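You operate a simulated robot arm through the tools that you are given. There is no shell and no other tool.

You run a simulated robot arm. Do the job below in one go: nothing can be reset, and whatever is moved stays where it is left.

Task
Add a dry pack to the bagged spool and vacuum-seal it.
Fine: One pack from the chute, into the middle of the spool; one cycle at the setting that stands; the lid ends open.

The check looks at the end state, three seconds after you hand in, the way a careful person would. Anything else that was tipped, shoved, dropped, spilled or broken makes it a failure. A push-on lid holds only when it is set on centred and level and pressed home; a screw cap is set on level and turned clockwise until tight.

Robot
A 7-joint arm with a two-finger parallel gripper, fixed in place. Base frame: the origin is at the foot of the arm, x ahead of it, y to its left, z up; the work surface is at about z = 812. Lengths are in mm, angles in degrees, forces in N, time in s.
Its first joint turns from -132.0 to 132.0 degrees. Payload 3.91 kg.
The tool frame sits at the grasp point between the pads (the TCP): z along the fingers, y along the line on which they close. The tips reach 30 mm beyond it. Largest opening 110 mm; finger width 20, thickness 10; the body of the gripper, 48 by 112 mm, starts 55 mm behind the TCP.
Orientation is that of the tool frame in the base frame, as a unit quaternion [x, y, z, w]. With the fingers straight down and closing along the base's y, the tool's x points along the base's -x, its y along +y and its z along -z.

Tools
- The arm moves only by the tool arm_command. Its argument "deltas" is a list of rows, each an object of numbers (a shift or turn left out is 0, a gripper value left out holds the last): "jaw": the gripper command, from -1 (fully open) to 1 (shut), values between in proportion; "tx", "ty", "tz": the shift along the tool's x, y, z in mm; "ax", "ay", "az": the turn, a rotation vector about the tool's x, y, z in degrees. In form: [{"jaw": .., "tx": .., "ty": .., "tz": .., "ax": .., "ay": .., "az": ..}, ...]. A call has 1 to 20 rows; each row is the pose to reach, as a shift and turn from the pose commanded when the call began, along the tool's axes at that moment. Rows are played at 5 a second. More than 50 mm and 8.6 degrees between two rows, or a gripper value outside its range, and nothing of the call is played. A pose out of reach is approached as far as the arm can. The call stops where the force on the tool passes 40 N (or 10 N more than at its start, if that is more) or the arm is blocked; 0.2 s more then pass. The fingers move at their own pace (about 108 mm/s each) and stop on an object; they squeeze with about 39 N. The grip force told is the motor's: it shows also when the fingers shut on nothing. Time passes only in rows, and 0.2 s behind the last, so rows that repeat a pose let the fingers close. It gives the time, the measured TCP pose, the force on the tool (base axes), the opening and the grip force at its end, in the units of the frame above (readings bear some noise), with the torque about the TCP (base axes, N m) and any sound that the robot's microphone picked up.
- Cameras (640 x 400 px; columns grow to the right, rows downward): "scene" is fixed at [400, -651.5, 1629.2]; the picture's right is [0.84, -0.54, 0.00], its down [-0.30, -0.46, -0.84] and it looks along [0.45, 0.70, -0.55] (base axes); focal length 341 px, centre (320, 200). "wrist" rides on the gripper at [72, 17, -103] in the tool frame; the picture's right is [-0.23, 0.97, 0.00], its down [-0.76, -0.18, -0.62] and it looks along [-0.61, -0.14, 0.78] (tool axes); focal length 222 px, centre (320, 200). There is no depth. A picture from a camera that has moved, and an enlarged one, comes with that camera's place and axes in the base frame and with its lens.
- snapshot(camera): a new picture of that camera. No time passes.
- zoom(camera, box): a new picture of the part [left, top, right, bottom] of that camera's present view, enlarged. No time passes.
- close_job(): hands the job in; it is judged then, once.

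Nothing tells you positions but the pictures and the camera data. Unless the task says otherwise, let go and move clear before handing in.

The tools are called after ">>>" by a JSON object that holds its "op" and its "data". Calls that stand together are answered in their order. arm_command: Moves the arm, as the interface text tells. Its arguments: {"type":"object","properties":{"deltas":{"type":"array"}},"required":["deltas"]} The other tools are called the same way: snapshot (camera) takes a picture; zoom (camera, box) takes an enlarged picture of a part of a camera's view; close_job () hands the job in.

At the start:

```text
time_s: 0.0
tcp_pos: [590.5, 415.4, 1232.2]
tool_rot: [0.0, 1.0, -0.001, 0.001]
force: [-0.5, 0.0, 0.8]
wrist_torque: [0.03, 0.02, 0.04]
width: 110.2
gripper_force: 0.0
```

scene: 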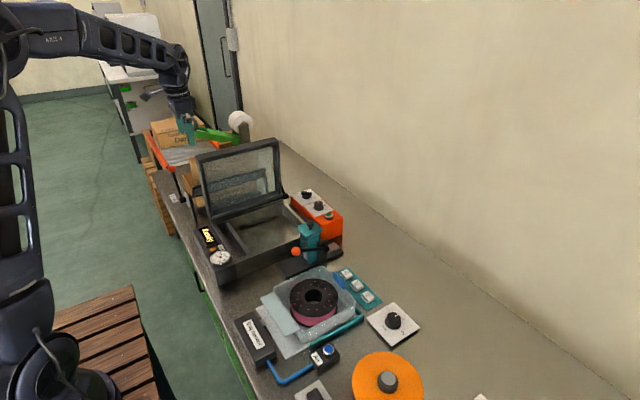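
wrist: 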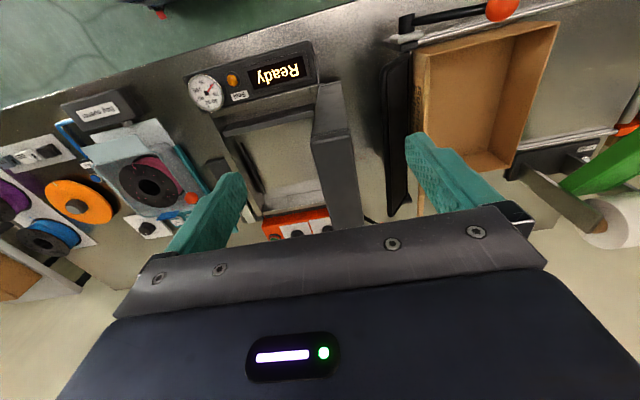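

I see a bench with a chamber vacuum sealer (lid open, "Ready"), a bagged spool on a tray in front, and various controls. I will zoom in for details before moving.

>>> {"op": "zoom", "data": {"camera": "scene", "box": [230, 250, 430, 400]}}

>>> {"op": "zoom", "data": {"camera": "scene", "box": [170, 130, 370, 290]}}

>>> {"op": "zoom", "data": {"camera": "wrist", "box": [0, 40, 240, 280]}}

>>> {"op": "zoom", "data": {"camera": "wrist", "box": [170, 20, 420, 240]}}

```text
2.67 times, centred on (330, 325) of scene
camera zoom: at [400.0, -651.5, 1629.2], right [0.84, -0.54, 0.0], down [-0.3, -0.46, -0.84], along [0.45, 0.7, -0.55], focal length 909 px, centre (293, -133)
```

zoom: 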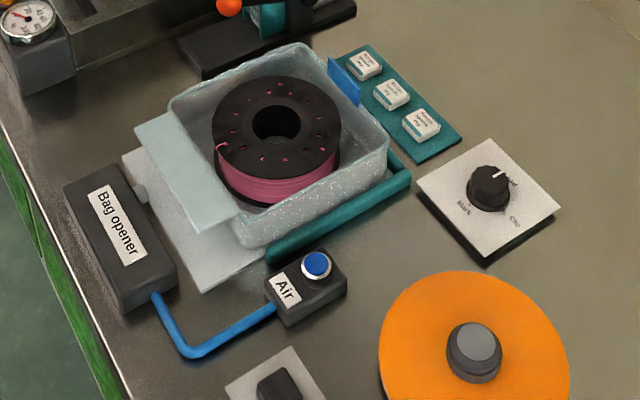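

```text
2.50 times, centred on (270, 210) of scene
camera zoom: at [400.0, -651.5, 1629.2], right [0.84, -0.54, 0.0], down [-0.3, -0.46, -0.84], along [0.45, 0.7, -0.55], focal length 852 px, centre (445, 175)
```

zoom: 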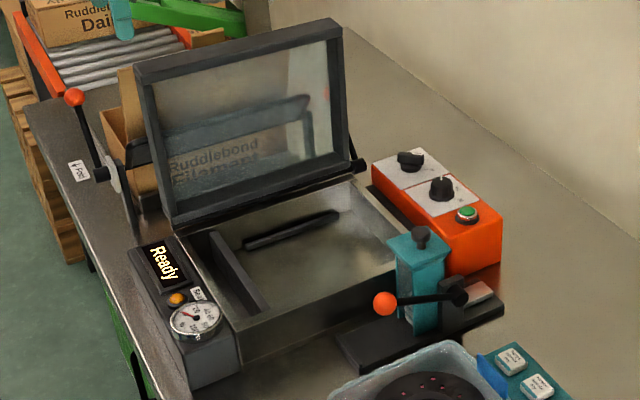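

```text
1.67 times, centred on (120, 160) of wrist
camera zoom: at [516.9, 432.8, 1336.2], right [0.23, 0.97, 0.0], down [0.76, -0.18, 0.62], along [0.61, -0.14, -0.78], focal length 370 px, centre (653, 267)
```

zoom: 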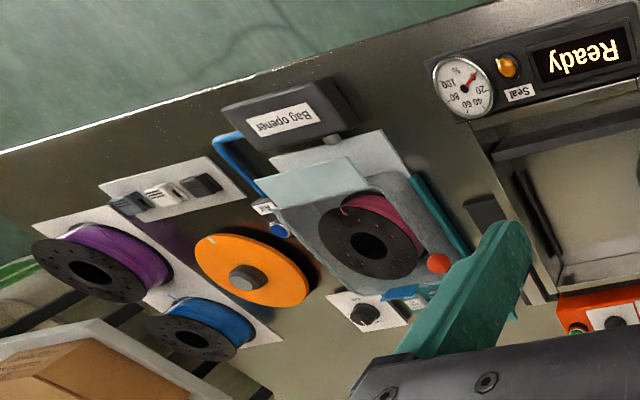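

```text
1.82 times, centred on (295, 130) of wrist
camera zoom: at [516.9, 432.8, 1336.2], right [0.23, 0.97, 0.0], down [0.76, -0.18, 0.62], along [0.61, -0.14, -0.78], focal length 404 px, centre (366, 327)
```

zoom: 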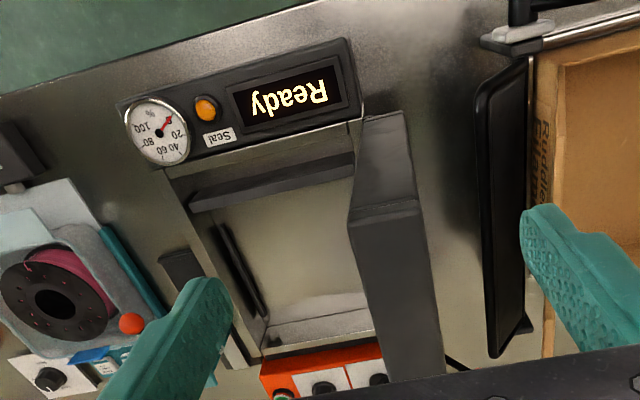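

Zooming more tightly on the teal dispenser, the packs and the dials to read labels and tell which is the chute.

>>> {"op": "zoom", "data": {"camera": "scene", "box": [270, 210, 350, 280]}}

>>> {"op": "zoom", "data": {"camera": "scene", "box": [280, 180, 350, 230]}}

>>> {"op": "zoom", "data": {"camera": "scene", "box": [320, 260, 420, 340]}}

>>> {"op": "zoom", "data": {"camera": "scene", "box": [185, 200, 265, 290]}}

>>> {"op": "zoom", "data": {"camera": "scene", "box": [230, 260, 370, 380]}}

```text
5.71 times, centred on (310, 245) of scene
camera zoom: at [400.0, -651.5, 1629.2], right [0.84, -0.54, 0.0], down [-0.3, -0.46, -0.84], along [0.45, 0.7, -0.55], focal length 1947 px, centre (377, -57)
```

zoom: 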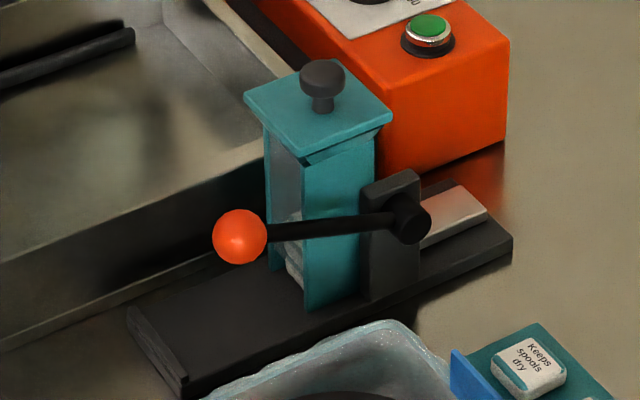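

```text
8.00 times, centred on (315, 205) of scene
camera zoom: at [400.0, -651.5, 1629.2], right [0.84, -0.54, 0.0], down [-0.3, -0.46, -0.84], along [0.45, 0.7, -0.55], focal length 2726 px, centre (360, 160)
```

zoom: 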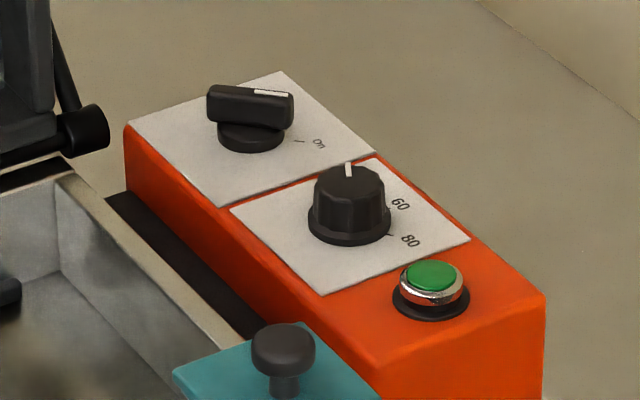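

```text
5.00 times, centred on (370, 300) of scene
camera zoom: at [400.0, -651.5, 1629.2], right [0.84, -0.54, 0.0], down [-0.3, -0.46, -0.84], along [0.45, 0.7, -0.55], focal length 1704 px, centre (70, -300)
```

zoom: 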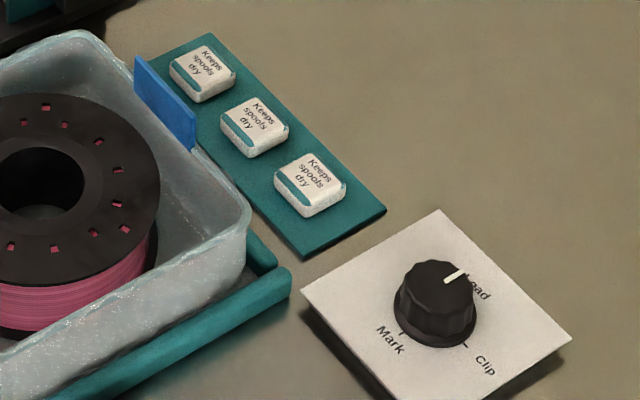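

```text
4.44 times, centred on (225, 245) of scene
camera zoom: at [400.0, -651.5, 1629.2], right [0.84, -0.54, 0.0], down [-0.3, -0.46, -0.84], along [0.45, 0.7, -0.55], focal length 1514 px, centre (742, 0)
```

zoom: 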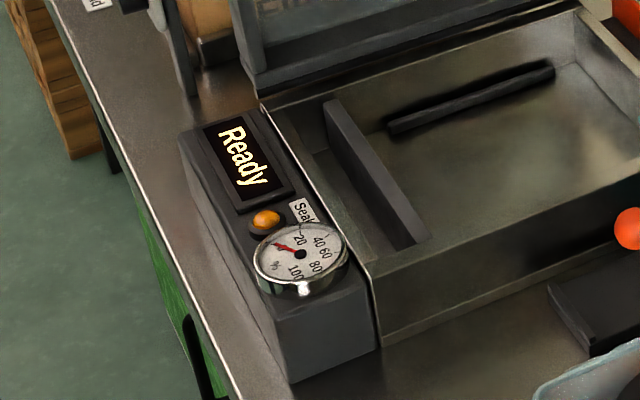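

```text
3.33 times, centred on (300, 320) of scene
camera zoom: at [400.0, -651.5, 1629.2], right [0.84, -0.54, 0.0], down [-0.3, -0.46, -0.84], along [0.45, 0.7, -0.55], focal length 1136 px, centre (387, -200)
```

zoom: 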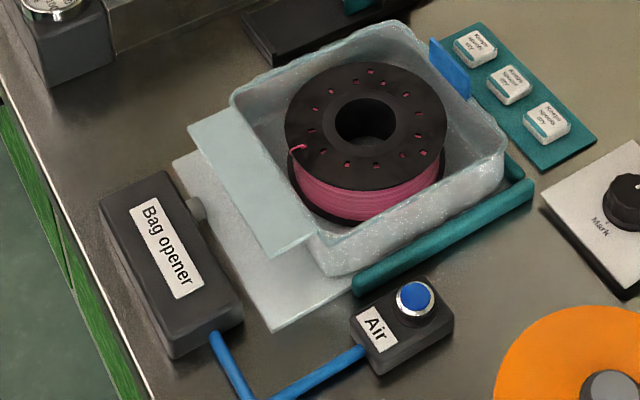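

The station layout so far: the sealer chamber is near (790, 350), the spool bag near (750, -70), and the teal pack dispenser (with lever and magazine) near (820, 70). I'll move high across the bench to look from the wrist camera.

>>> {"op": "arm_command", "data": {"deltas": [{"jaw": -1, "ty": -45}, {"ty": -90}, {"ty": -135}, {"ty": -180}, {"ty": -225}, {"ty": -270}, {"ty": -300}]}}

>>> {"op": "snapshot", "data": {"camera": "wrist"}}

>>> {"op": "snapshot", "data": {"camera": "scene"}}

```text
time_s: 1.6
tcp_pos: [587.6, 117.7, 1233.8]
tool_rot: [0.0, 1.0, 0.0, 0.0]
force: [0.2, 0.1, -0.7]
wrist_torque: [0.0, 0.02, -0.02]
width: 110.1
gripper_force: 0.0
```

```text
taken
camera wrist: at [515.6, 135.4, 1336.4], right [0.23, 0.97, 0.0], down [0.76, -0.18, 0.62], along [0.61, -0.14, -0.78], focal length 222 px, centre (320, 200)
```

wrist: 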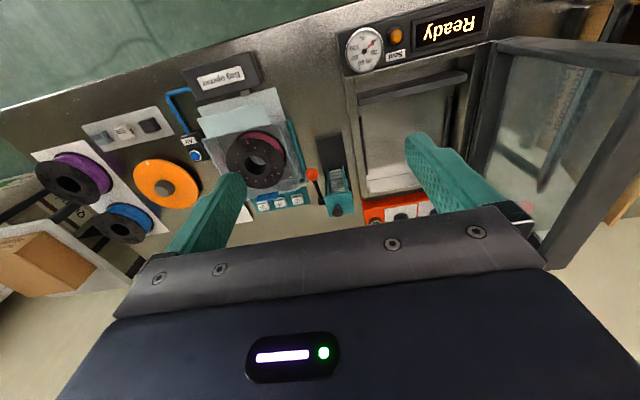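

```text
taken
```

scene: 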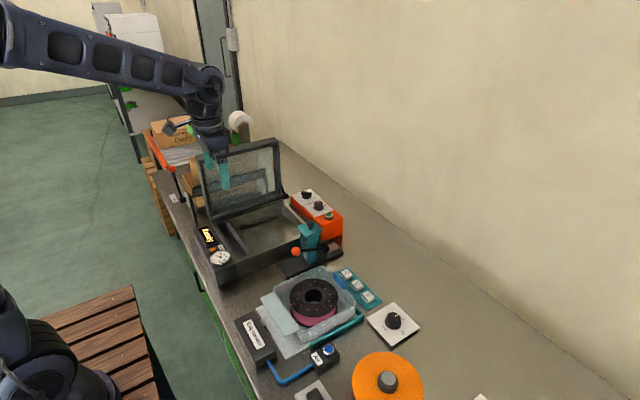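

From here the dispenser, bag and chamber are all visible from above. I'll zoom into each.

>>> {"op": "zoom", "data": {"camera": "wrist", "box": [290, 120, 370, 225]}}

>>> {"op": "zoom", "data": {"camera": "wrist", "box": [160, 50, 320, 220]}}

>>> {"op": "zoom", "data": {"camera": "wrist", "box": [330, 0, 500, 130]}}

>>> {"op": "zoom", "data": {"camera": "wrist", "box": [20, 100, 220, 240]}}

```text
3.81 times, centred on (330, 172) of wrist
camera zoom: at [515.6, 135.4, 1336.4], right [0.23, 0.97, 0.0], down [0.76, -0.18, 0.62], along [0.61, -0.14, -0.78], focal length 846 px, centre (282, 305)
```

zoom: 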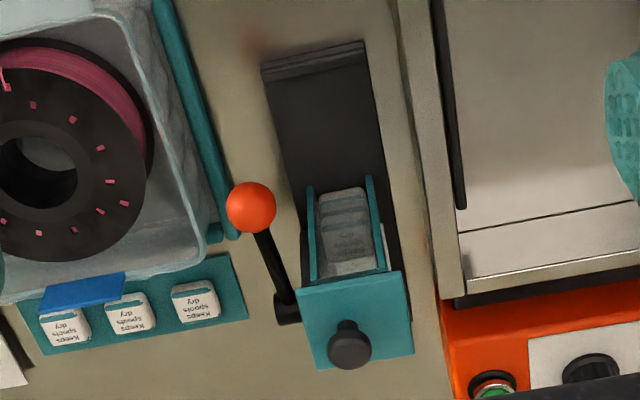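

```text
2.35 times, centred on (240, 135) of wrist
camera zoom: at [515.6, 135.4, 1336.4], right [0.23, 0.97, 0.0], down [0.76, -0.18, 0.62], along [0.61, -0.14, -0.78], focal length 523 px, centre (508, 353)
```

zoom: 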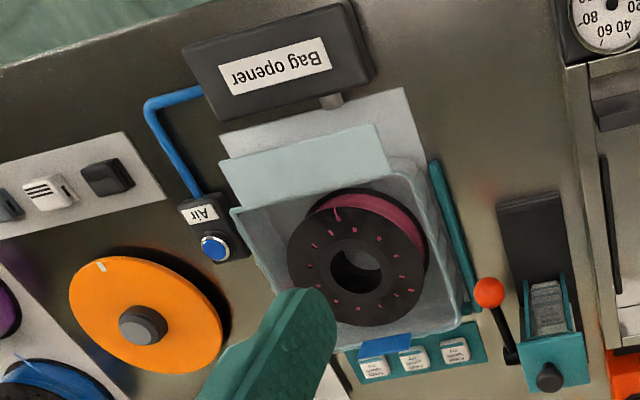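

```text
3.08 times, centred on (415, 65) of wrist
camera zoom: at [515.6, 135.4, 1336.4], right [0.23, 0.97, 0.0], down [0.76, -0.18, 0.62], along [0.61, -0.14, -0.78], focal length 684 px, centre (28, 615)
```

zoom: 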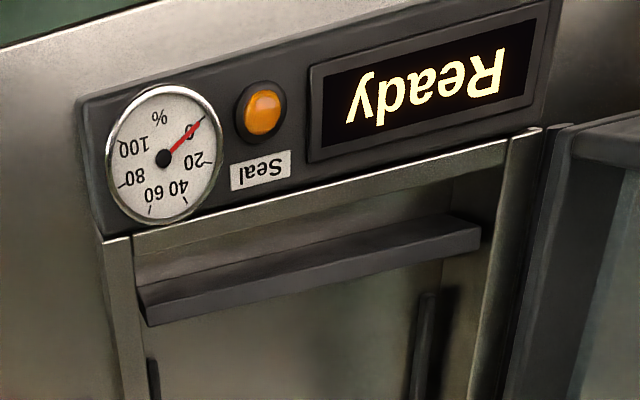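

```text
2.86 times, centred on (120, 170) of wrist
camera zoom: at [515.6, 135.4, 1336.4], right [0.23, 0.97, 0.0], down [0.76, -0.18, 0.62], along [0.61, -0.14, -0.78], focal length 635 px, centre (891, 286)
```

zoom: 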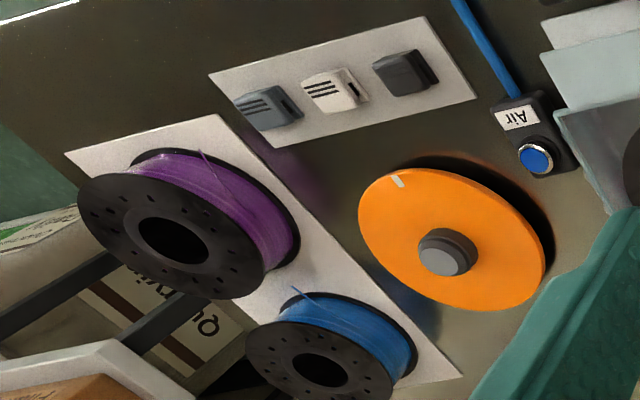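

The lid stands nearly vertical, hinged along x at about y=400, with its top edge near z=1127. Next I look down at the orange control box and the lever on the far side of the lid.

>>> {"op": "arm_command", "data": {"deltas": [{"tx": -45, "ty": 30}, {"tx": -90, "ty": 60}, {"tx": -135, "ty": 90}, {"tx": -150, "ty": 110}]}}

>>> {"op": "snapshot", "data": {"camera": "wrist"}}

>>> {"op": "zoom", "data": {"camera": "wrist", "box": [240, 80, 420, 220]}}

```text
refused: row 1 steps farther than a row can; nothing moved
```

```text
taken
camera wrist: at [515.6, 135.4, 1336.4], right [0.23, 0.97, 0.0], down [0.76, -0.18, 0.62], along [0.61, -0.14, -0.78], focal length 222 px, centre (320, 200)
```

wrist: 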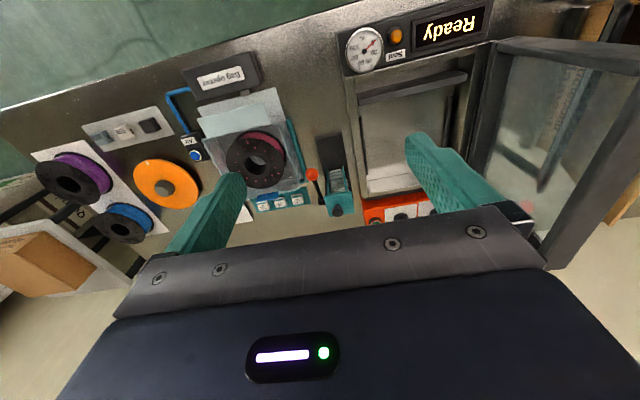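

```text
2.86 times, centred on (330, 150) of wrist
camera zoom: at [515.6, 135.4, 1336.4], right [0.23, 0.97, 0.0], down [0.76, -0.18, 0.62], along [0.61, -0.14, -0.78], focal length 635 px, centre (291, 343)
```

zoom: 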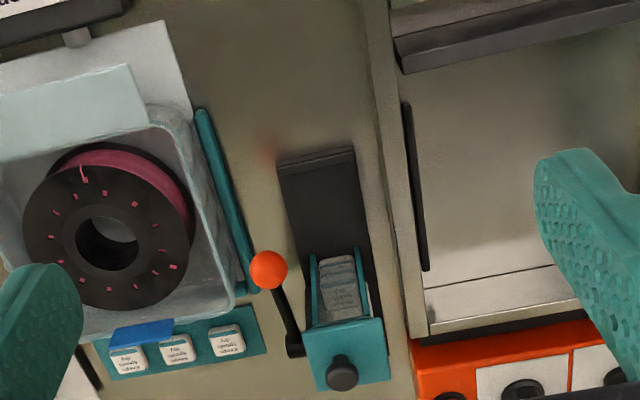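

The diagonal step was slightly over the 50 mm limit; repeating with smaller steps.

>>> {"op": "arm_command", "data": {"deltas": [{"tx": -35, "ty": 25}, {"tx": -70, "ty": 50}, {"tx": -105, "ty": 75}, {"tx": -140, "ty": 100}, {"tx": -160, "ty": 110}]}}

>>> {"op": "snapshot", "data": {"camera": "wrist"}}

>>> {"op": "zoom", "data": {"camera": "wrist", "box": [240, 80, 420, 220]}}

```text
time_s: 2.8
tcp_pos: [746.5, 227.2, 1233.0]
tool_rot: [0.0, 1.0, 0.0, 0.0]
force: [-0.2, 0.3, -0.3]
wrist_torque: [0.01, 0.0, 0.01]
width: 109.9
gripper_force: 0.0
```

```text
taken
camera wrist: at [673.3, 243.8, 1335.8], right [0.23, 0.97, 0.0], down [0.76, -0.18, 0.62], along [0.61, -0.14, -0.78], focal length 222 px, centre (320, 200)
```

wrist: 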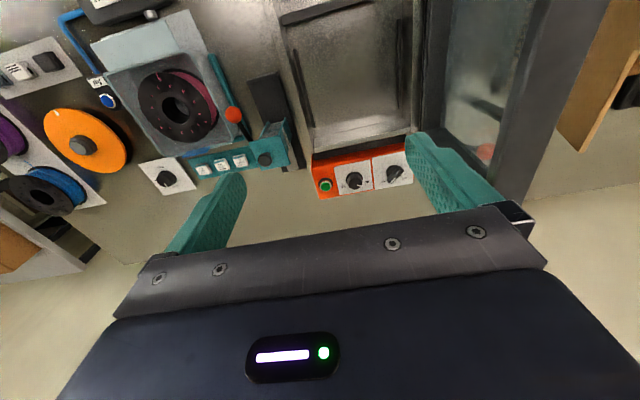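

```text
2.86 times, centred on (330, 150) of wrist
camera zoom: at [673.3, 243.8, 1335.8], right [0.23, 0.97, 0.0], down [0.76, -0.18, 0.62], along [0.61, -0.14, -0.78], focal length 635 px, centre (291, 343)
```

zoom: 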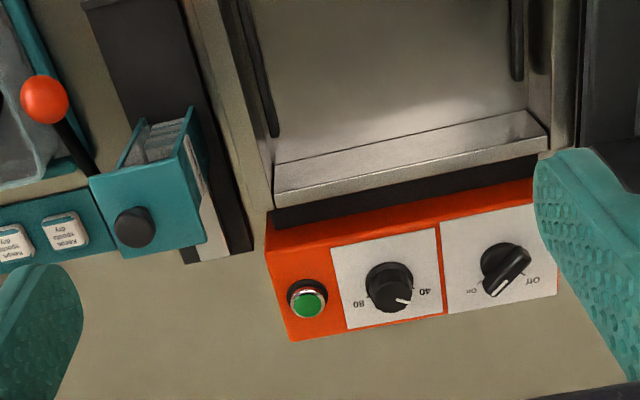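

>>> {"op": "zoom", "data": {"camera": "wrist", "box": [310, 145, 420, 205]}}

>>> {"op": "zoom", "data": {"camera": "wrist", "box": [215, 65, 315, 180]}}

>>> {"op": "zoom", "data": {"camera": "wrist", "box": [90, 0, 250, 180]}}

>>> {"op": "zoom", "data": {"camera": "scene", "box": [270, 170, 360, 240]}}

```text
5.82 times, centred on (365, 175) of wrist
camera zoom: at [673.3, 243.8, 1335.8], right [0.23, 0.97, 0.0], down [0.76, -0.18, 0.62], along [0.61, -0.14, -0.78], focal length 1292 px, centre (58, 346)
```

zoom: 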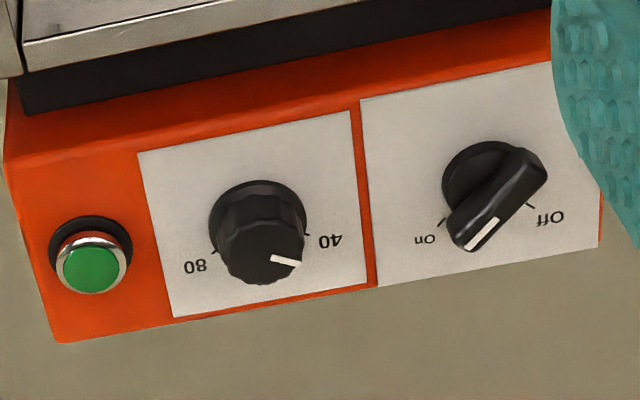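

```text
3.48 times, centred on (265, 122) of wrist
camera zoom: at [673.3, 243.8, 1335.8], right [0.23, 0.97, 0.0], down [0.76, -0.18, 0.62], along [0.61, -0.14, -0.78], focal length 773 px, centre (511, 470)
```

zoom: 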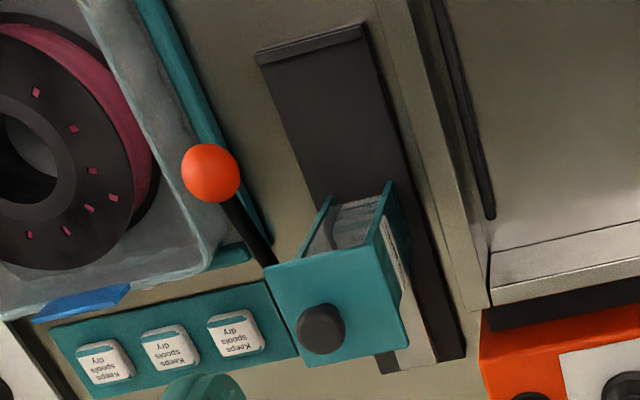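

```text
2.22 times, centred on (170, 90) of wrist
camera zoom: at [673.3, 243.8, 1335.8], right [0.23, 0.97, 0.0], down [0.76, -0.18, 0.62], along [0.61, -0.14, -0.78], focal length 494 px, centre (653, 444)
```

zoom: 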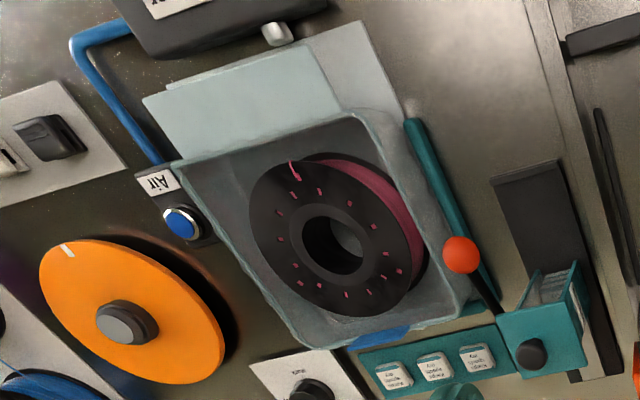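

```text
5.71 times, centred on (315, 205) of scene
camera zoom: at [400.0, -651.5, 1629.2], right [0.84, -0.54, 0.0], down [-0.3, -0.46, -0.84], along [0.45, 0.7, -0.55], focal length 1947 px, centre (349, 171)
```

zoom: 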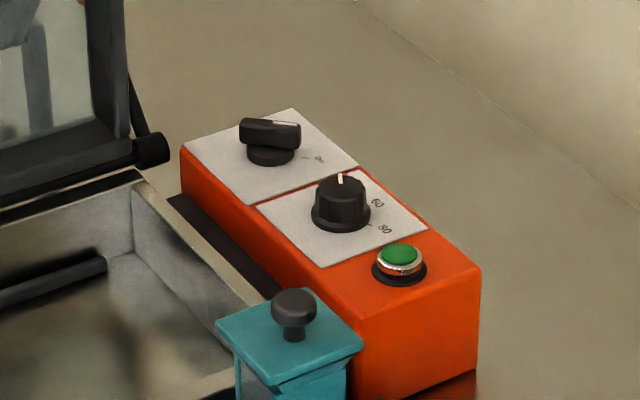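

The power knob reads On, the setting dial stands between 40 and 80 (leave it), and the green button is probably start. Now I'll get a closer view of the bag and the dispenser.

>>> {"op": "arm_command", "data": {"deltas": [{"ty": -45}, {"ty": -90}, {"ty": -135}, {"ty": -180}, {"ty": -225}, {"ty": -270}, {"ty": -294}, {"ty": -294, "tx": 45}, {"ty": -294, "tx": 60, "tz": 40}, {"ty": -294, "tx": 60, "tz": 85}, {"ty": -294, "tx": 60, "tz": 130}, {"ty": -294, "tx": 60, "tz": 175}, {"ty": -294, "tx": 60, "tz": 200}]}}

>>> {"op": "snapshot", "data": {"camera": "wrist"}}

>>> {"op": "snapshot", "data": {"camera": "scene"}}

```text
time_s: 5.6
tcp_pos: [690.3, -66.8, 1031.8]
tool_rot: [0.0, 1.0, 0.0, 0.0]
force: [-0.3, 0.4, 0.0]
wrist_torque: [-0.03, -0.01, -0.02]
width: 109.9
gripper_force: 0.0
```

```text
taken
camera wrist: at [616.9, -49.3, 1135.4], right [0.23, 0.97, 0.0], down [0.76, -0.18, 0.62], along [0.61, -0.14, -0.78], focal length 222 px, centre (320, 200)
```

wrist: 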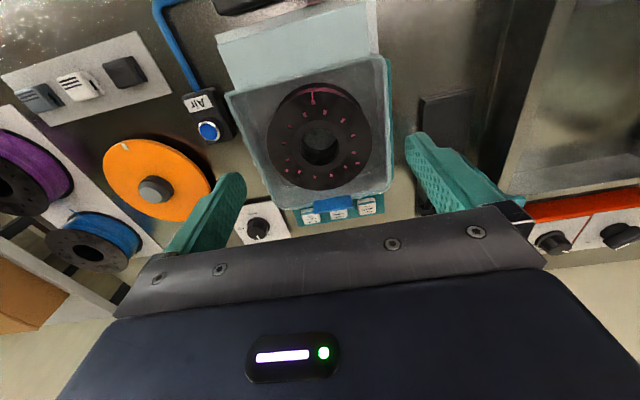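

```text
taken
```

scene: 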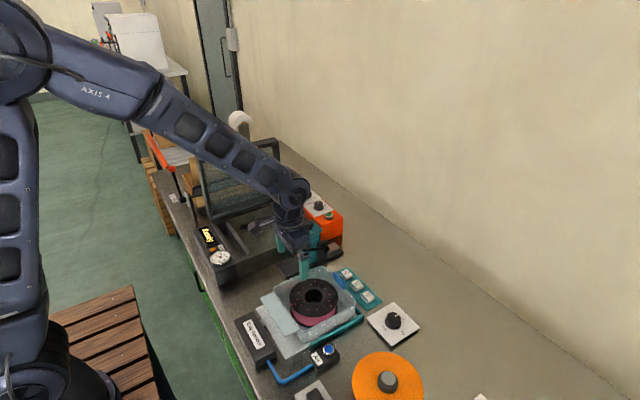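

>>> {"op": "zoom", "data": {"camera": "wrist", "box": [210, 0, 410, 230]}}

>>> {"op": "zoom", "data": {"camera": "wrist", "box": [250, 70, 390, 200]}}

>>> {"op": "zoom", "data": {"camera": "scene", "box": [255, 255, 365, 365]}}

```text
1.74 times, centred on (310, 115) of wrist
camera zoom: at [616.9, -49.3, 1135.4], right [0.23, 0.97, 0.0], down [0.76, -0.18, 0.62], along [0.61, -0.14, -0.78], focal length 386 px, centre (337, 348)
```

zoom: 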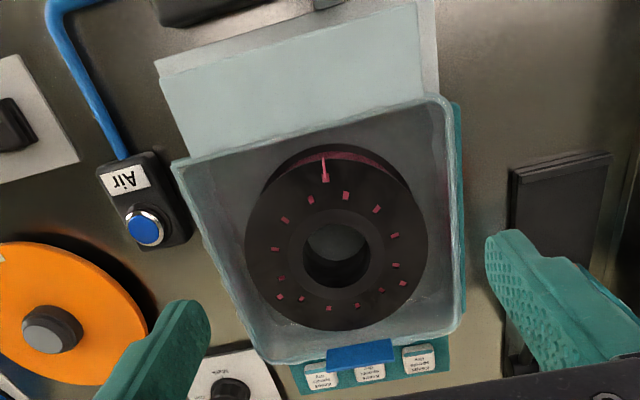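

```text
3.08 times, centred on (320, 135) of wrist
camera zoom: at [616.9, -49.3, 1135.4], right [0.23, 0.97, 0.0], down [0.76, -0.18, 0.62], along [0.61, -0.14, -0.78], focal length 684 px, centre (320, 400)
```

zoom: 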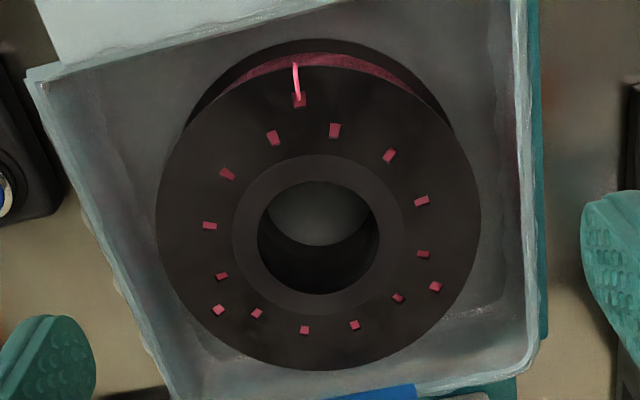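

```text
3.64 times, centred on (310, 310) of scene
camera zoom: at [400.0, -651.5, 1629.2], right [0.84, -0.54, 0.0], down [-0.3, -0.46, -0.84], along [0.45, 0.7, -0.55], focal length 1239 px, centre (356, -200)
```

zoom: 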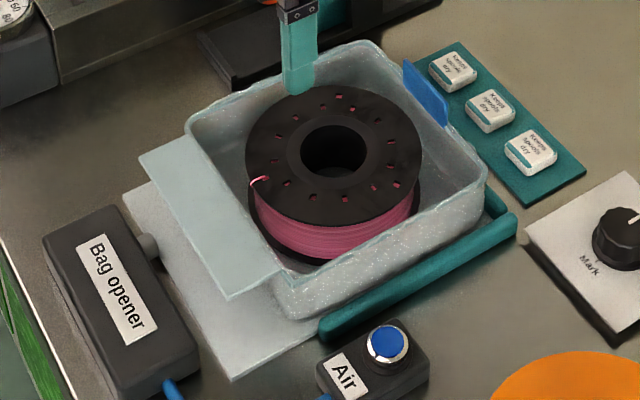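

The bag looks like a box-shaped film with its flat mouth strip toward the robot and a blue tab at the back; I need to know if the top is open. I'll tilt the tool to get a low, grazing look.

>>> {"op": "arm_command", "data": {"deltas": [{"tx": 10, "tz": 5, "ay": -8}, {"tx": 20, "tz": 10, "ay": -16}, {"tx": 30, "tz": 20, "ay": -24}, {"tx": 40, "tz": 35, "ay": -32}, {"tx": 50, "tz": 50, "ay": -40}]}}

>>> {"op": "snapshot", "data": {"camera": "wrist"}}

>>> {"op": "zoom", "data": {"camera": "wrist", "box": [200, 80, 440, 260]}}

```text
time_s: 6.8
tcp_pos: [645.0, -67.8, 982.1]
tool_rot: [0.0, 0.94, 0.0, 0.342]
force: [-0.3, -0.2, -0.4]
wrist_torque: [-0.03, -0.07, 0.02]
width: 110.0
gripper_force: 0.0
out of reach, approached as far as the arm can: row 5
```

```text
taken
camera wrist: at [523.1, -51.2, 1015.8], right [0.17, 0.97, 0.15], down [0.18, -0.18, 0.97], along [0.97, -0.14, -0.21], focal length 222 px, centre (320, 200)
```

wrist: 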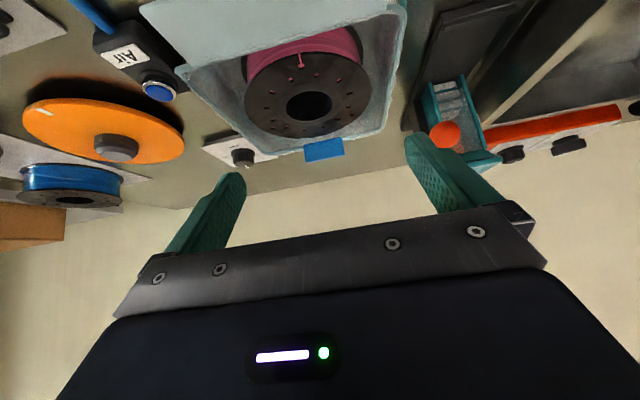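

```text
2.22 times, centred on (320, 170) of wrist
camera zoom: at [523.1, -51.2, 1015.8], right [0.17, 0.97, 0.15], down [0.18, -0.18, 0.97], along [0.97, -0.14, -0.21], focal length 494 px, centre (320, 267)
```

zoom: 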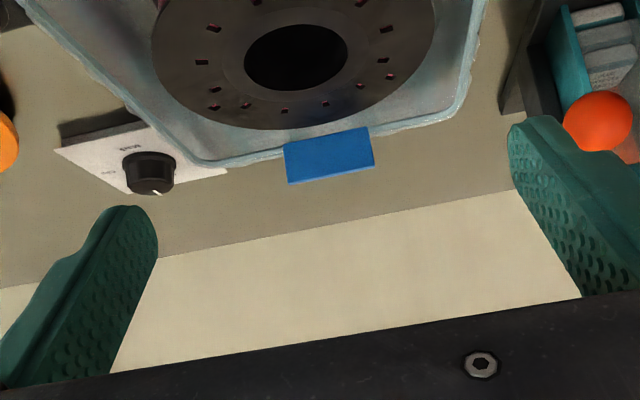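

>>> {"op": "zoom", "data": {"camera": "wrist", "box": [120, 0, 440, 170]}}

>>> {"op": "zoom", "data": {"camera": "wrist", "box": [400, 0, 640, 170]}}

>>> {"op": "zoom", "data": {"camera": "wrist", "box": [400, 60, 510, 170]}}

```text
2.00 times, centred on (280, 85) of wrist
camera zoom: at [523.1, -51.2, 1015.8], right [0.17, 0.97, 0.15], down [0.18, -0.18, 0.97], along [0.97, -0.14, -0.21], focal length 444 px, centre (400, 430)
```

zoom: 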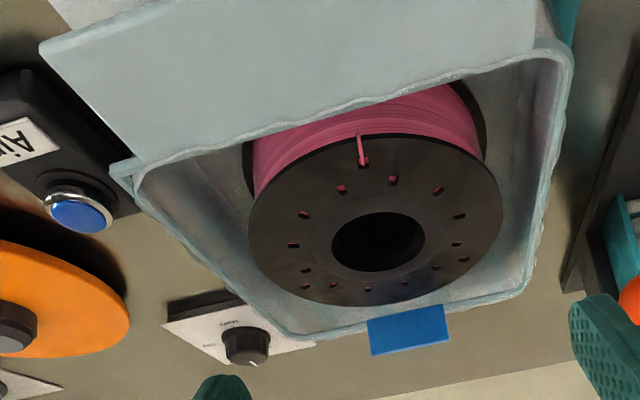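

```text
2.35 times, centred on (520, 85) of wrist
camera zoom: at [523.1, -51.2, 1015.8], right [0.17, 0.97, 0.15], down [0.18, -0.18, 0.97], along [0.97, -0.14, -0.21], focal length 523 px, centre (-151, 471)
```

zoom: 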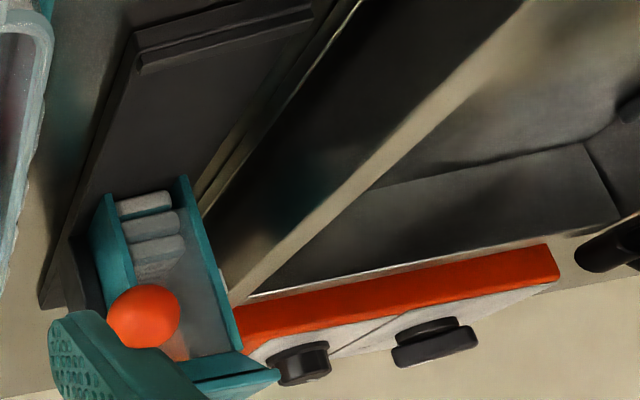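

```text
3.64 times, centred on (455, 115) of wrist
camera zoom: at [523.1, -51.2, 1015.8], right [0.17, 0.97, 0.15], down [0.18, -0.18, 0.97], along [0.97, -0.14, -0.21], focal length 808 px, centre (-171, 509)
```

zoom: 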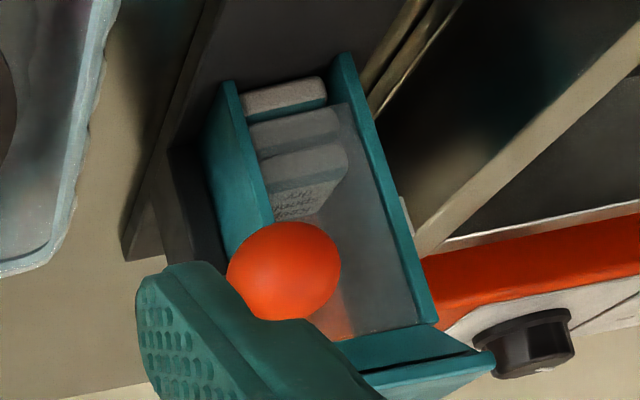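

The bag is open on top: the spool hub is centred near (750, -80, 855), with a blue tab at (838, -80, 856–882) on the back rim and the mouth strip at the front. Next I untilt, rise, and study the chamber interior.

>>> {"op": "arm_command", "data": {"deltas": [{"ay": 8, "tz": -10}, {"ay": 16, "tz": -20}, {"ay": 24, "tz": -30}, {"ay": 32, "tz": -40}, {"ay": 40, "tz": -50}]}}

>>> {"op": "arm_command", "data": {"deltas": [{"tz": -40}, {"tz": -80}, {"tz": -100, "ty": 40}, {"tz": -100, "ty": 85}, {"tz": -100, "ty": 130}, {"tz": -100, "ty": 175}, {"tz": -100, "ty": 220}, {"tz": -100, "ty": 265}, {"tz": -100, "ty": 310}, {"tz": -100, "ty": 340}]}}

>>> {"op": "snapshot", "data": {"camera": "wrist"}}

>>> {"op": "zoom", "data": {"camera": "wrist", "box": [200, 0, 460, 200]}}

```text
time_s: 8.0
tcp_pos: [612.9, -68.3, 1023.6]
tool_rot: [0.001, 1.0, 0.0, -0.001]
force: [0.1, 0.3, 0.1]
wrist_torque: [0.01, -0.01, 0.01]
width: 110.2
gripper_force: 0.0
```

```text
time_s: 10.2
tcp_pos: [613.0, 273.9, 1121.8]
tool_rot: [0.0, 1.0, 0.0, 0.0]
force: [-0.5, -0.2, -0.2]
wrist_torque: [0.04, 0.01, -0.01]
width: 110.2
gripper_force: 0.1
```

```text
taken
camera wrist: at [540.5, 290.2, 1225.0], right [0.23, 0.97, 0.0], down [0.76, -0.18, 0.62], along [0.61, -0.14, -0.78], focal length 222 px, centre (320, 200)
```

wrist: 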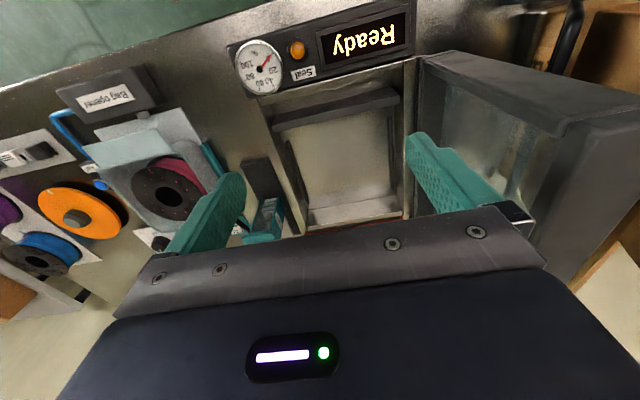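

```text
2.00 times, centred on (330, 100) of wrist
camera zoom: at [540.5, 290.2, 1225.0], right [0.23, 0.97, 0.0], down [0.76, -0.18, 0.62], along [0.61, -0.14, -0.78], focal length 444 px, centre (300, 400)
```

zoom: 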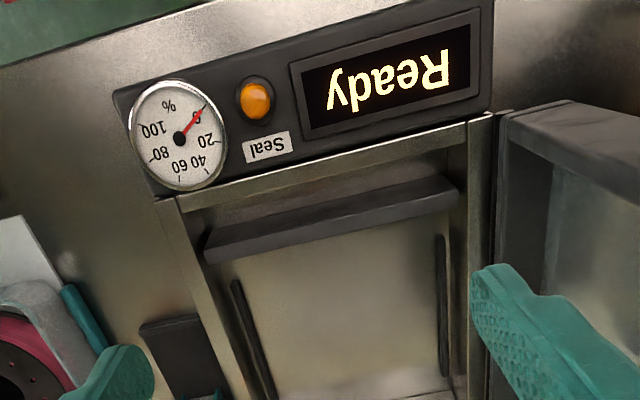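

>>> {"op": "snapshot", "data": {"camera": "scene"}}

>>> {"op": "zoom", "data": {"camera": "scene", "box": [190, 180, 310, 290]}}

>>> {"op": "zoom", "data": {"camera": "wrist", "box": [220, 60, 420, 230]}}

```text
taken
```

scene: 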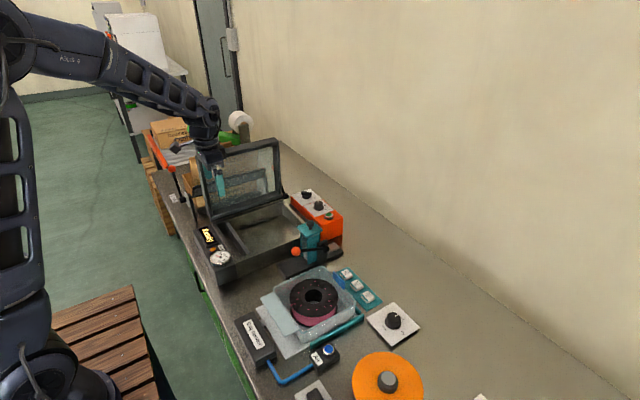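

```text
3.64 times, centred on (250, 235) of scene
camera zoom: at [400.0, -651.5, 1629.2], right [0.84, -0.54, 0.0], down [-0.3, -0.46, -0.84], along [0.45, 0.7, -0.55], focal length 1239 px, centre (574, 73)
```

zoom: 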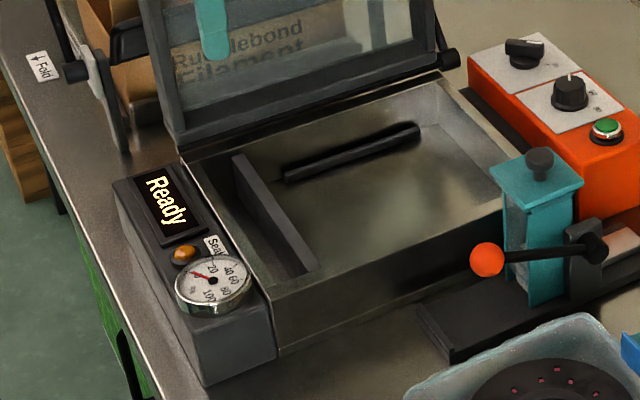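

```text
2.35 times, centred on (320, 145) of wrist
camera zoom: at [540.5, 290.2, 1225.0], right [0.23, 0.97, 0.0], down [0.76, -0.18, 0.62], along [0.61, -0.14, -0.78], focal length 523 px, centre (320, 329)
```

zoom: 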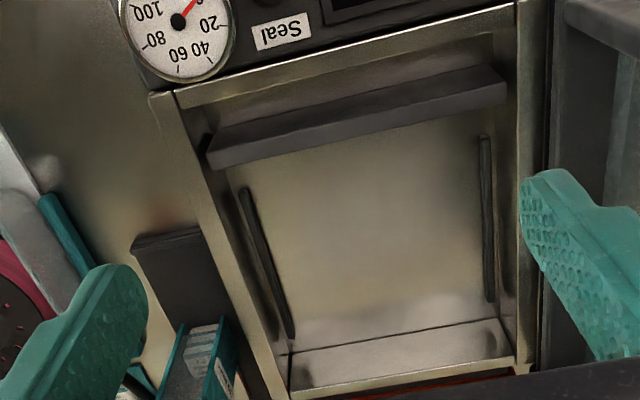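

Estimated chamber: outer rim x 605–895, y 167–392, z≈875, with the seal bar near x≈645 running along y, and guide rods near y≈190 and 380. Now I'll look at the lid's outer (back) side for a handle, by going over and rotating the tool.

>>> {"op": "arm_command", "data": {"deltas": [{"tz": -40}, {"tz": -80}, {"tz": -120}, {"tz": -150, "ty": 30}, {"tz": -150, "ty": 75}, {"tz": -150, "ty": 120}, {"tz": -150, "ty": 165}, {"tz": -150, "ty": 200}]}}

>>> {"op": "arm_command", "data": {"deltas": [{"az": 8, "tx": -10}, {"az": 16, "tx": -20}, {"az": 24, "tx": -30}, {"az": 32, "tx": -40}, {"az": 40, "tx": -50}, {"az": 48, "tx": -60}, {"az": 56, "tx": -70}, {"az": 64, "tx": -80}, {"az": 72, "tx": -90}, {"az": 80, "tx": -100}, {"az": 88, "tx": -110}, {"az": 90, "tx": -120}]}}

>>> {"op": "snapshot", "data": {"camera": "wrist"}}

```text
time_s: 12.0
tcp_pos: [614.6, 469.5, 1272.9]
tool_rot: [0.0, 1.0, 0.0, 0.0]
force: [0.0, -0.4, 0.1]
wrist_torque: [0.03, -0.02, 0.05]
width: 109.6
gripper_force: 0.0
```

```text
time_s: 14.6
tcp_pos: [733.2, 469.8, 1272.4]
tool_rot: [0.707, 0.707, 0.0, 0.0]
force: [-0.3, 0.1, 1.0]
wrist_torque: [0.02, -0.01, -0.02]
width: 109.8
gripper_force: 0.2
```

```text
taken
camera wrist: at [750.0, 543.5, 1376.2], right [0.97, -0.23, 0.0], down [-0.18, -0.76, 0.62], along [-0.14, -0.61, -0.78], focal length 222 px, centre (320, 200)
```

wrist: 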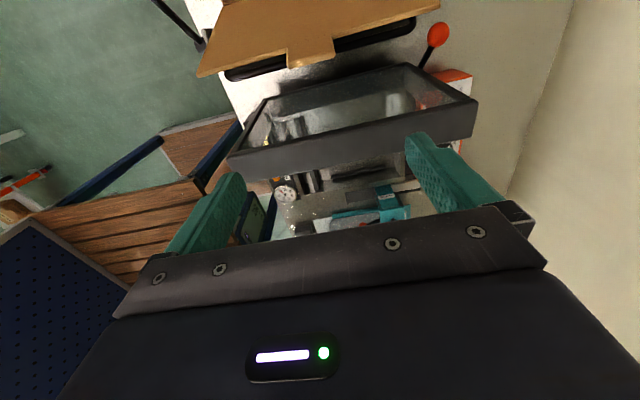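

>>> {"op": "zoom", "data": {"camera": "wrist", "box": [200, 0, 500, 220]}}

>>> {"op": "zoom", "data": {"camera": "wrist", "box": [360, 0, 500, 140]}}

>>> {"op": "zoom", "data": {"camera": "scene", "box": [180, 120, 320, 230]}}

```text
1.82 times, centred on (350, 110) of wrist
camera zoom: at [750.0, 543.5, 1376.2], right [0.97, -0.23, 0.0], down [-0.18, -0.76, 0.62], along [-0.14, -0.61, -0.78], focal length 404 px, centre (266, 364)
```

zoom: 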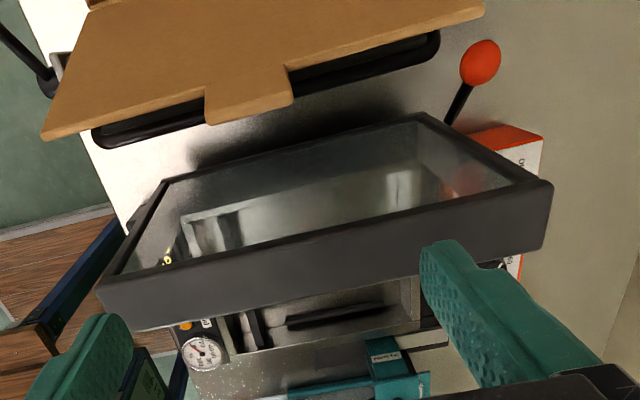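

```text
2.86 times, centred on (430, 70) of wrist
camera zoom: at [750.0, 543.5, 1376.2], right [0.97, -0.23, 0.0], down [-0.18, -0.76, 0.62], along [-0.14, -0.61, -0.78], focal length 635 px, centre (6, 571)
```

zoom: 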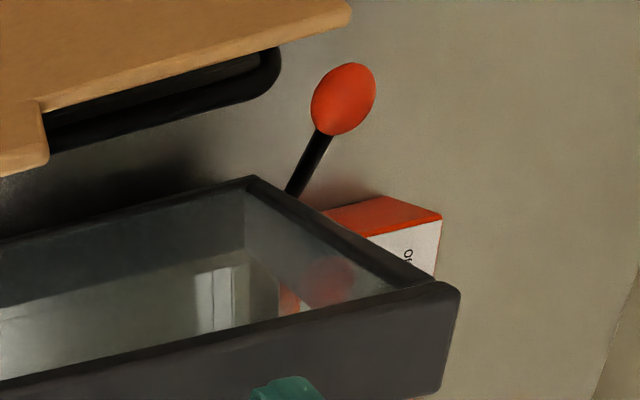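

```text
3.64 times, centred on (250, 175) of scene
camera zoom: at [400.0, -651.5, 1629.2], right [0.84, -0.54, 0.0], down [-0.3, -0.46, -0.84], along [0.45, 0.7, -0.55], focal length 1239 px, centre (574, 291)
```

zoom: 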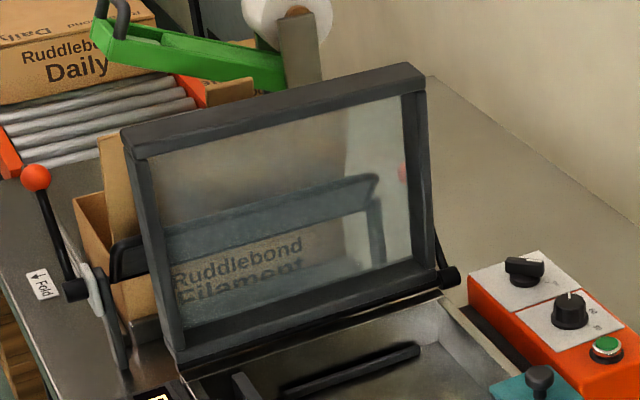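

The lid has its own lever: hub near (907, 389, 890), ball near (907, 492, 983), so the lid can be swung by that or by its frame. First the dispenser: I'll rotate back and go above its lever ball near (767, 57, 917), fingers shut.

>>> {"op": "arm_command", "data": {"deltas": [{"az": -8}, {"az": -16}, {"az": -24}, {"az": -32}, {"az": -40}, {"az": -48}, {"az": -56}, {"az": -64}, {"az": -72}, {"az": -80}, {"az": -88}, {"az": -90, "jaw": 1}]}}

>>> {"op": "arm_command", "data": {"deltas": [{"jaw": 1, "ty": -45}, {"ty": -90}, {"ty": -135}, {"ty": -180}, {"ty": -225}, {"ty": -270}, {"ty": -315}, {"ty": -360}, {"ty": -405}, {"ty": -412, "tx": -34}, {"ty": -412, "tx": -34, "tz": 45}, {"ty": -412, "tx": -34, "tz": 90}, {"ty": -412, "tx": -34, "tz": 135}, {"ty": -412, "tx": -34, "tz": 180}, {"ty": -412, "tx": -34, "tz": 225}, {"ty": -412, "tx": -34, "tz": 260}]}}

>>> {"op": "snapshot", "data": {"camera": "wrist"}}

>>> {"op": "zoom", "data": {"camera": "scene", "box": [260, 190, 360, 290]}}

```text
time_s: 17.2
tcp_pos: [734.5, 472.1, 1272.1]
tool_rot: [-0.002, 1.0, 0.0, 0.0]
force: [-0.1, -0.2, 0.3]
wrist_torque: [-0.01, 0.03, -0.01]
width: 26.6
gripper_force: 0.0
```

```text
time_s: 20.6
tcp_pos: [768.2, 57.7, 1012.8]
tool_rot: [-0.001, 1.0, 0.0, 0.001]
force: [-0.7, -0.2, 0.3]
wrist_torque: [0.02, -0.02, 0.02]
width: 0.0
gripper_force: 37.6
```

```text
taken
camera wrist: at [694.4, 74.8, 1116.6], right [0.23, 0.97, 0.0], down [0.76, -0.18, 0.62], along [0.61, -0.14, -0.78], focal length 222 px, centre (320, 200)
```

wrist: 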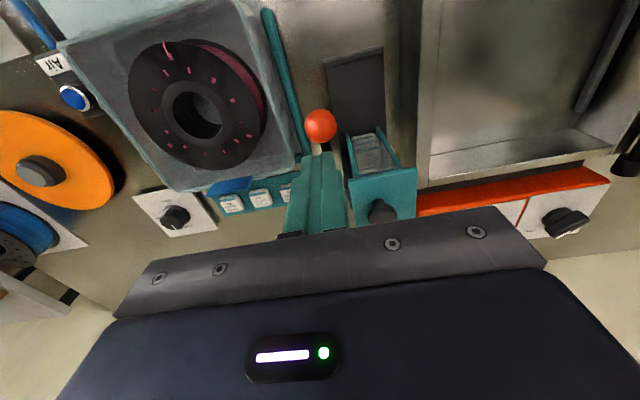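

```text
4.00 times, centred on (310, 240) of scene
camera zoom: at [400.0, -651.5, 1629.2], right [0.84, -0.54, 0.0], down [-0.3, -0.46, -0.84], along [0.45, 0.7, -0.55], focal length 1363 px, centre (360, 40)
```

zoom: 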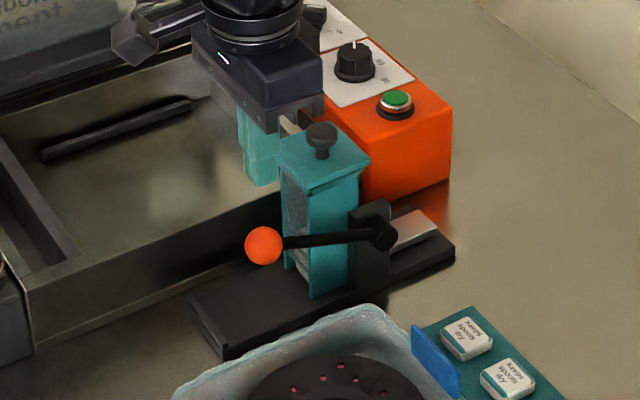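

The closed fingertips are directly above the ball (ball top about z≈932). I'll come down gently and press in small steps.

>>> {"op": "arm_command", "data": {"deltas": [{"tz": 25}, {"tz": 42}, {"tz": 47}, {"tz": 52}, {"tz": 57}, {"tz": 62}]}}

>>> {"op": "zoom", "data": {"camera": "scene", "box": [260, 190, 360, 290]}}

```text
time_s: 22.0
tcp_pos: [768.0, 59.1, 951.2]
tool_rot: [0.0, 1.0, 0.001, 0.0]
force: [-0.3, -1.2, 1.2]
wrist_torque: [0.01, -0.01, 0.02]
width: 0.0
gripper_force: 37.4
```

```text
4.00 times, centred on (310, 240) of scene
camera zoom: at [400.0, -651.5, 1629.2], right [0.84, -0.54, 0.0], down [-0.3, -0.46, -0.84], along [0.45, 0.7, -0.55], focal length 1363 px, centre (360, 40)
```

zoom: 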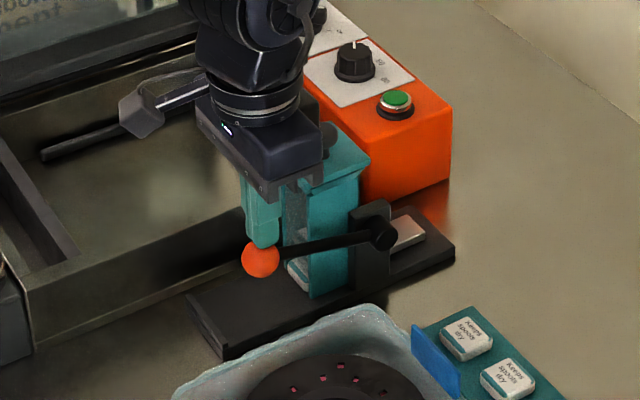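

The lever moves down easily and a pack is starting to emerge at the base. Continuing the press in small steps.

>>> {"op": "arm_command", "data": {"deltas": [{"tz": 6}, {"tz": 12}, {"tz": 18}, {"tz": 24}, {"tz": 30}]}}

>>> {"op": "zoom", "data": {"camera": "scene", "box": [260, 190, 360, 290]}}

>>> {"op": "snapshot", "data": {"camera": "wrist"}}

```text
time_s: 23.2
tcp_pos: [765.7, 60.0, 921.0]
tool_rot: [0.0, 1.0, 0.0, 0.0]
force: [0.1, 1.4, 1.6]
wrist_torque: [0.05, 0.02, -0.01]
width: 0.0
gripper_force: 37.8
```

```text
4.00 times, centred on (310, 240) of scene
camera zoom: at [400.0, -651.5, 1629.2], right [0.84, -0.54, 0.0], down [-0.3, -0.46, -0.84], along [0.45, 0.7, -0.55], focal length 1363 px, centre (360, 40)
```

zoom: 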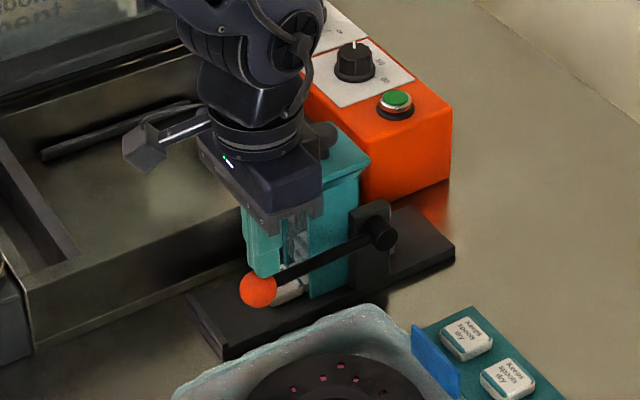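

```text
taken
camera wrist: at [693.9, 77.1, 1023.7], right [0.23, 0.97, 0.0], down [0.76, -0.18, 0.62], along [0.61, -0.14, -0.78], focal length 222 px, centre (320, 200)
```

wrist: 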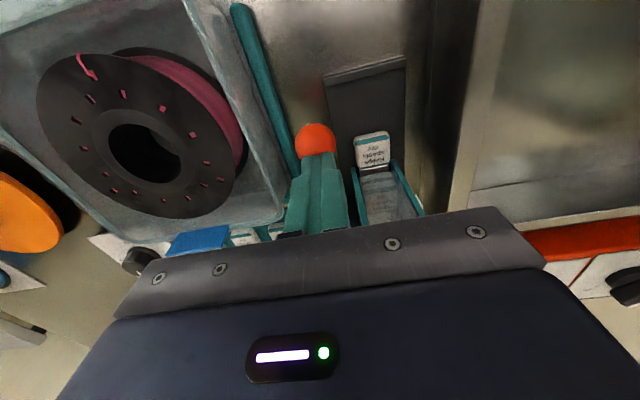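

The pack is most of the way out on the ramp. A bit further to clear the magazine.

>>> {"op": "arm_command", "data": {"deltas": [{"tz": 5}, {"tz": 10}, {"tz": 15}]}}

>>> {"op": "zoom", "data": {"camera": "wrist", "box": [280, 50, 440, 220]}}

>>> {"op": "zoom", "data": {"camera": "scene", "box": [260, 190, 360, 290]}}

```text
time_s: 24.0
tcp_pos: [767.3, 59.5, 906.1]
tool_rot: [0.0, 1.0, 0.0, 0.0]
force: [-0.3, 0.9, 2.7]
wrist_torque: [0.05, 0.04, -0.02]
width: 0.0
gripper_force: 38.0
```

```text
2.35 times, centred on (360, 135) of wrist
camera zoom: at [694.9, 76.4, 1009.3], right [0.23, 0.97, 0.0], down [0.76, -0.18, 0.62], along [0.61, -0.14, -0.78], focal length 523 px, centre (226, 353)
```

zoom: 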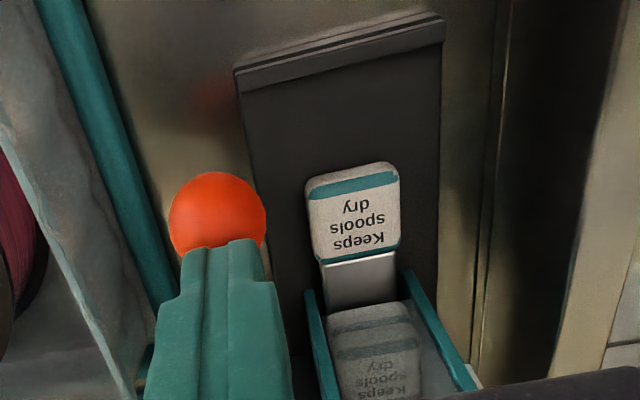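

```text
4.00 times, centred on (310, 240) of scene
camera zoom: at [400.0, -651.5, 1629.2], right [0.84, -0.54, 0.0], down [-0.3, -0.46, -0.84], along [0.45, 0.7, -0.55], focal length 1363 px, centre (360, 40)
```

zoom: 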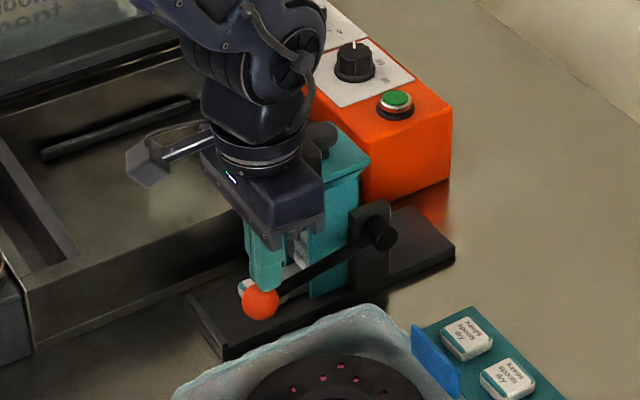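

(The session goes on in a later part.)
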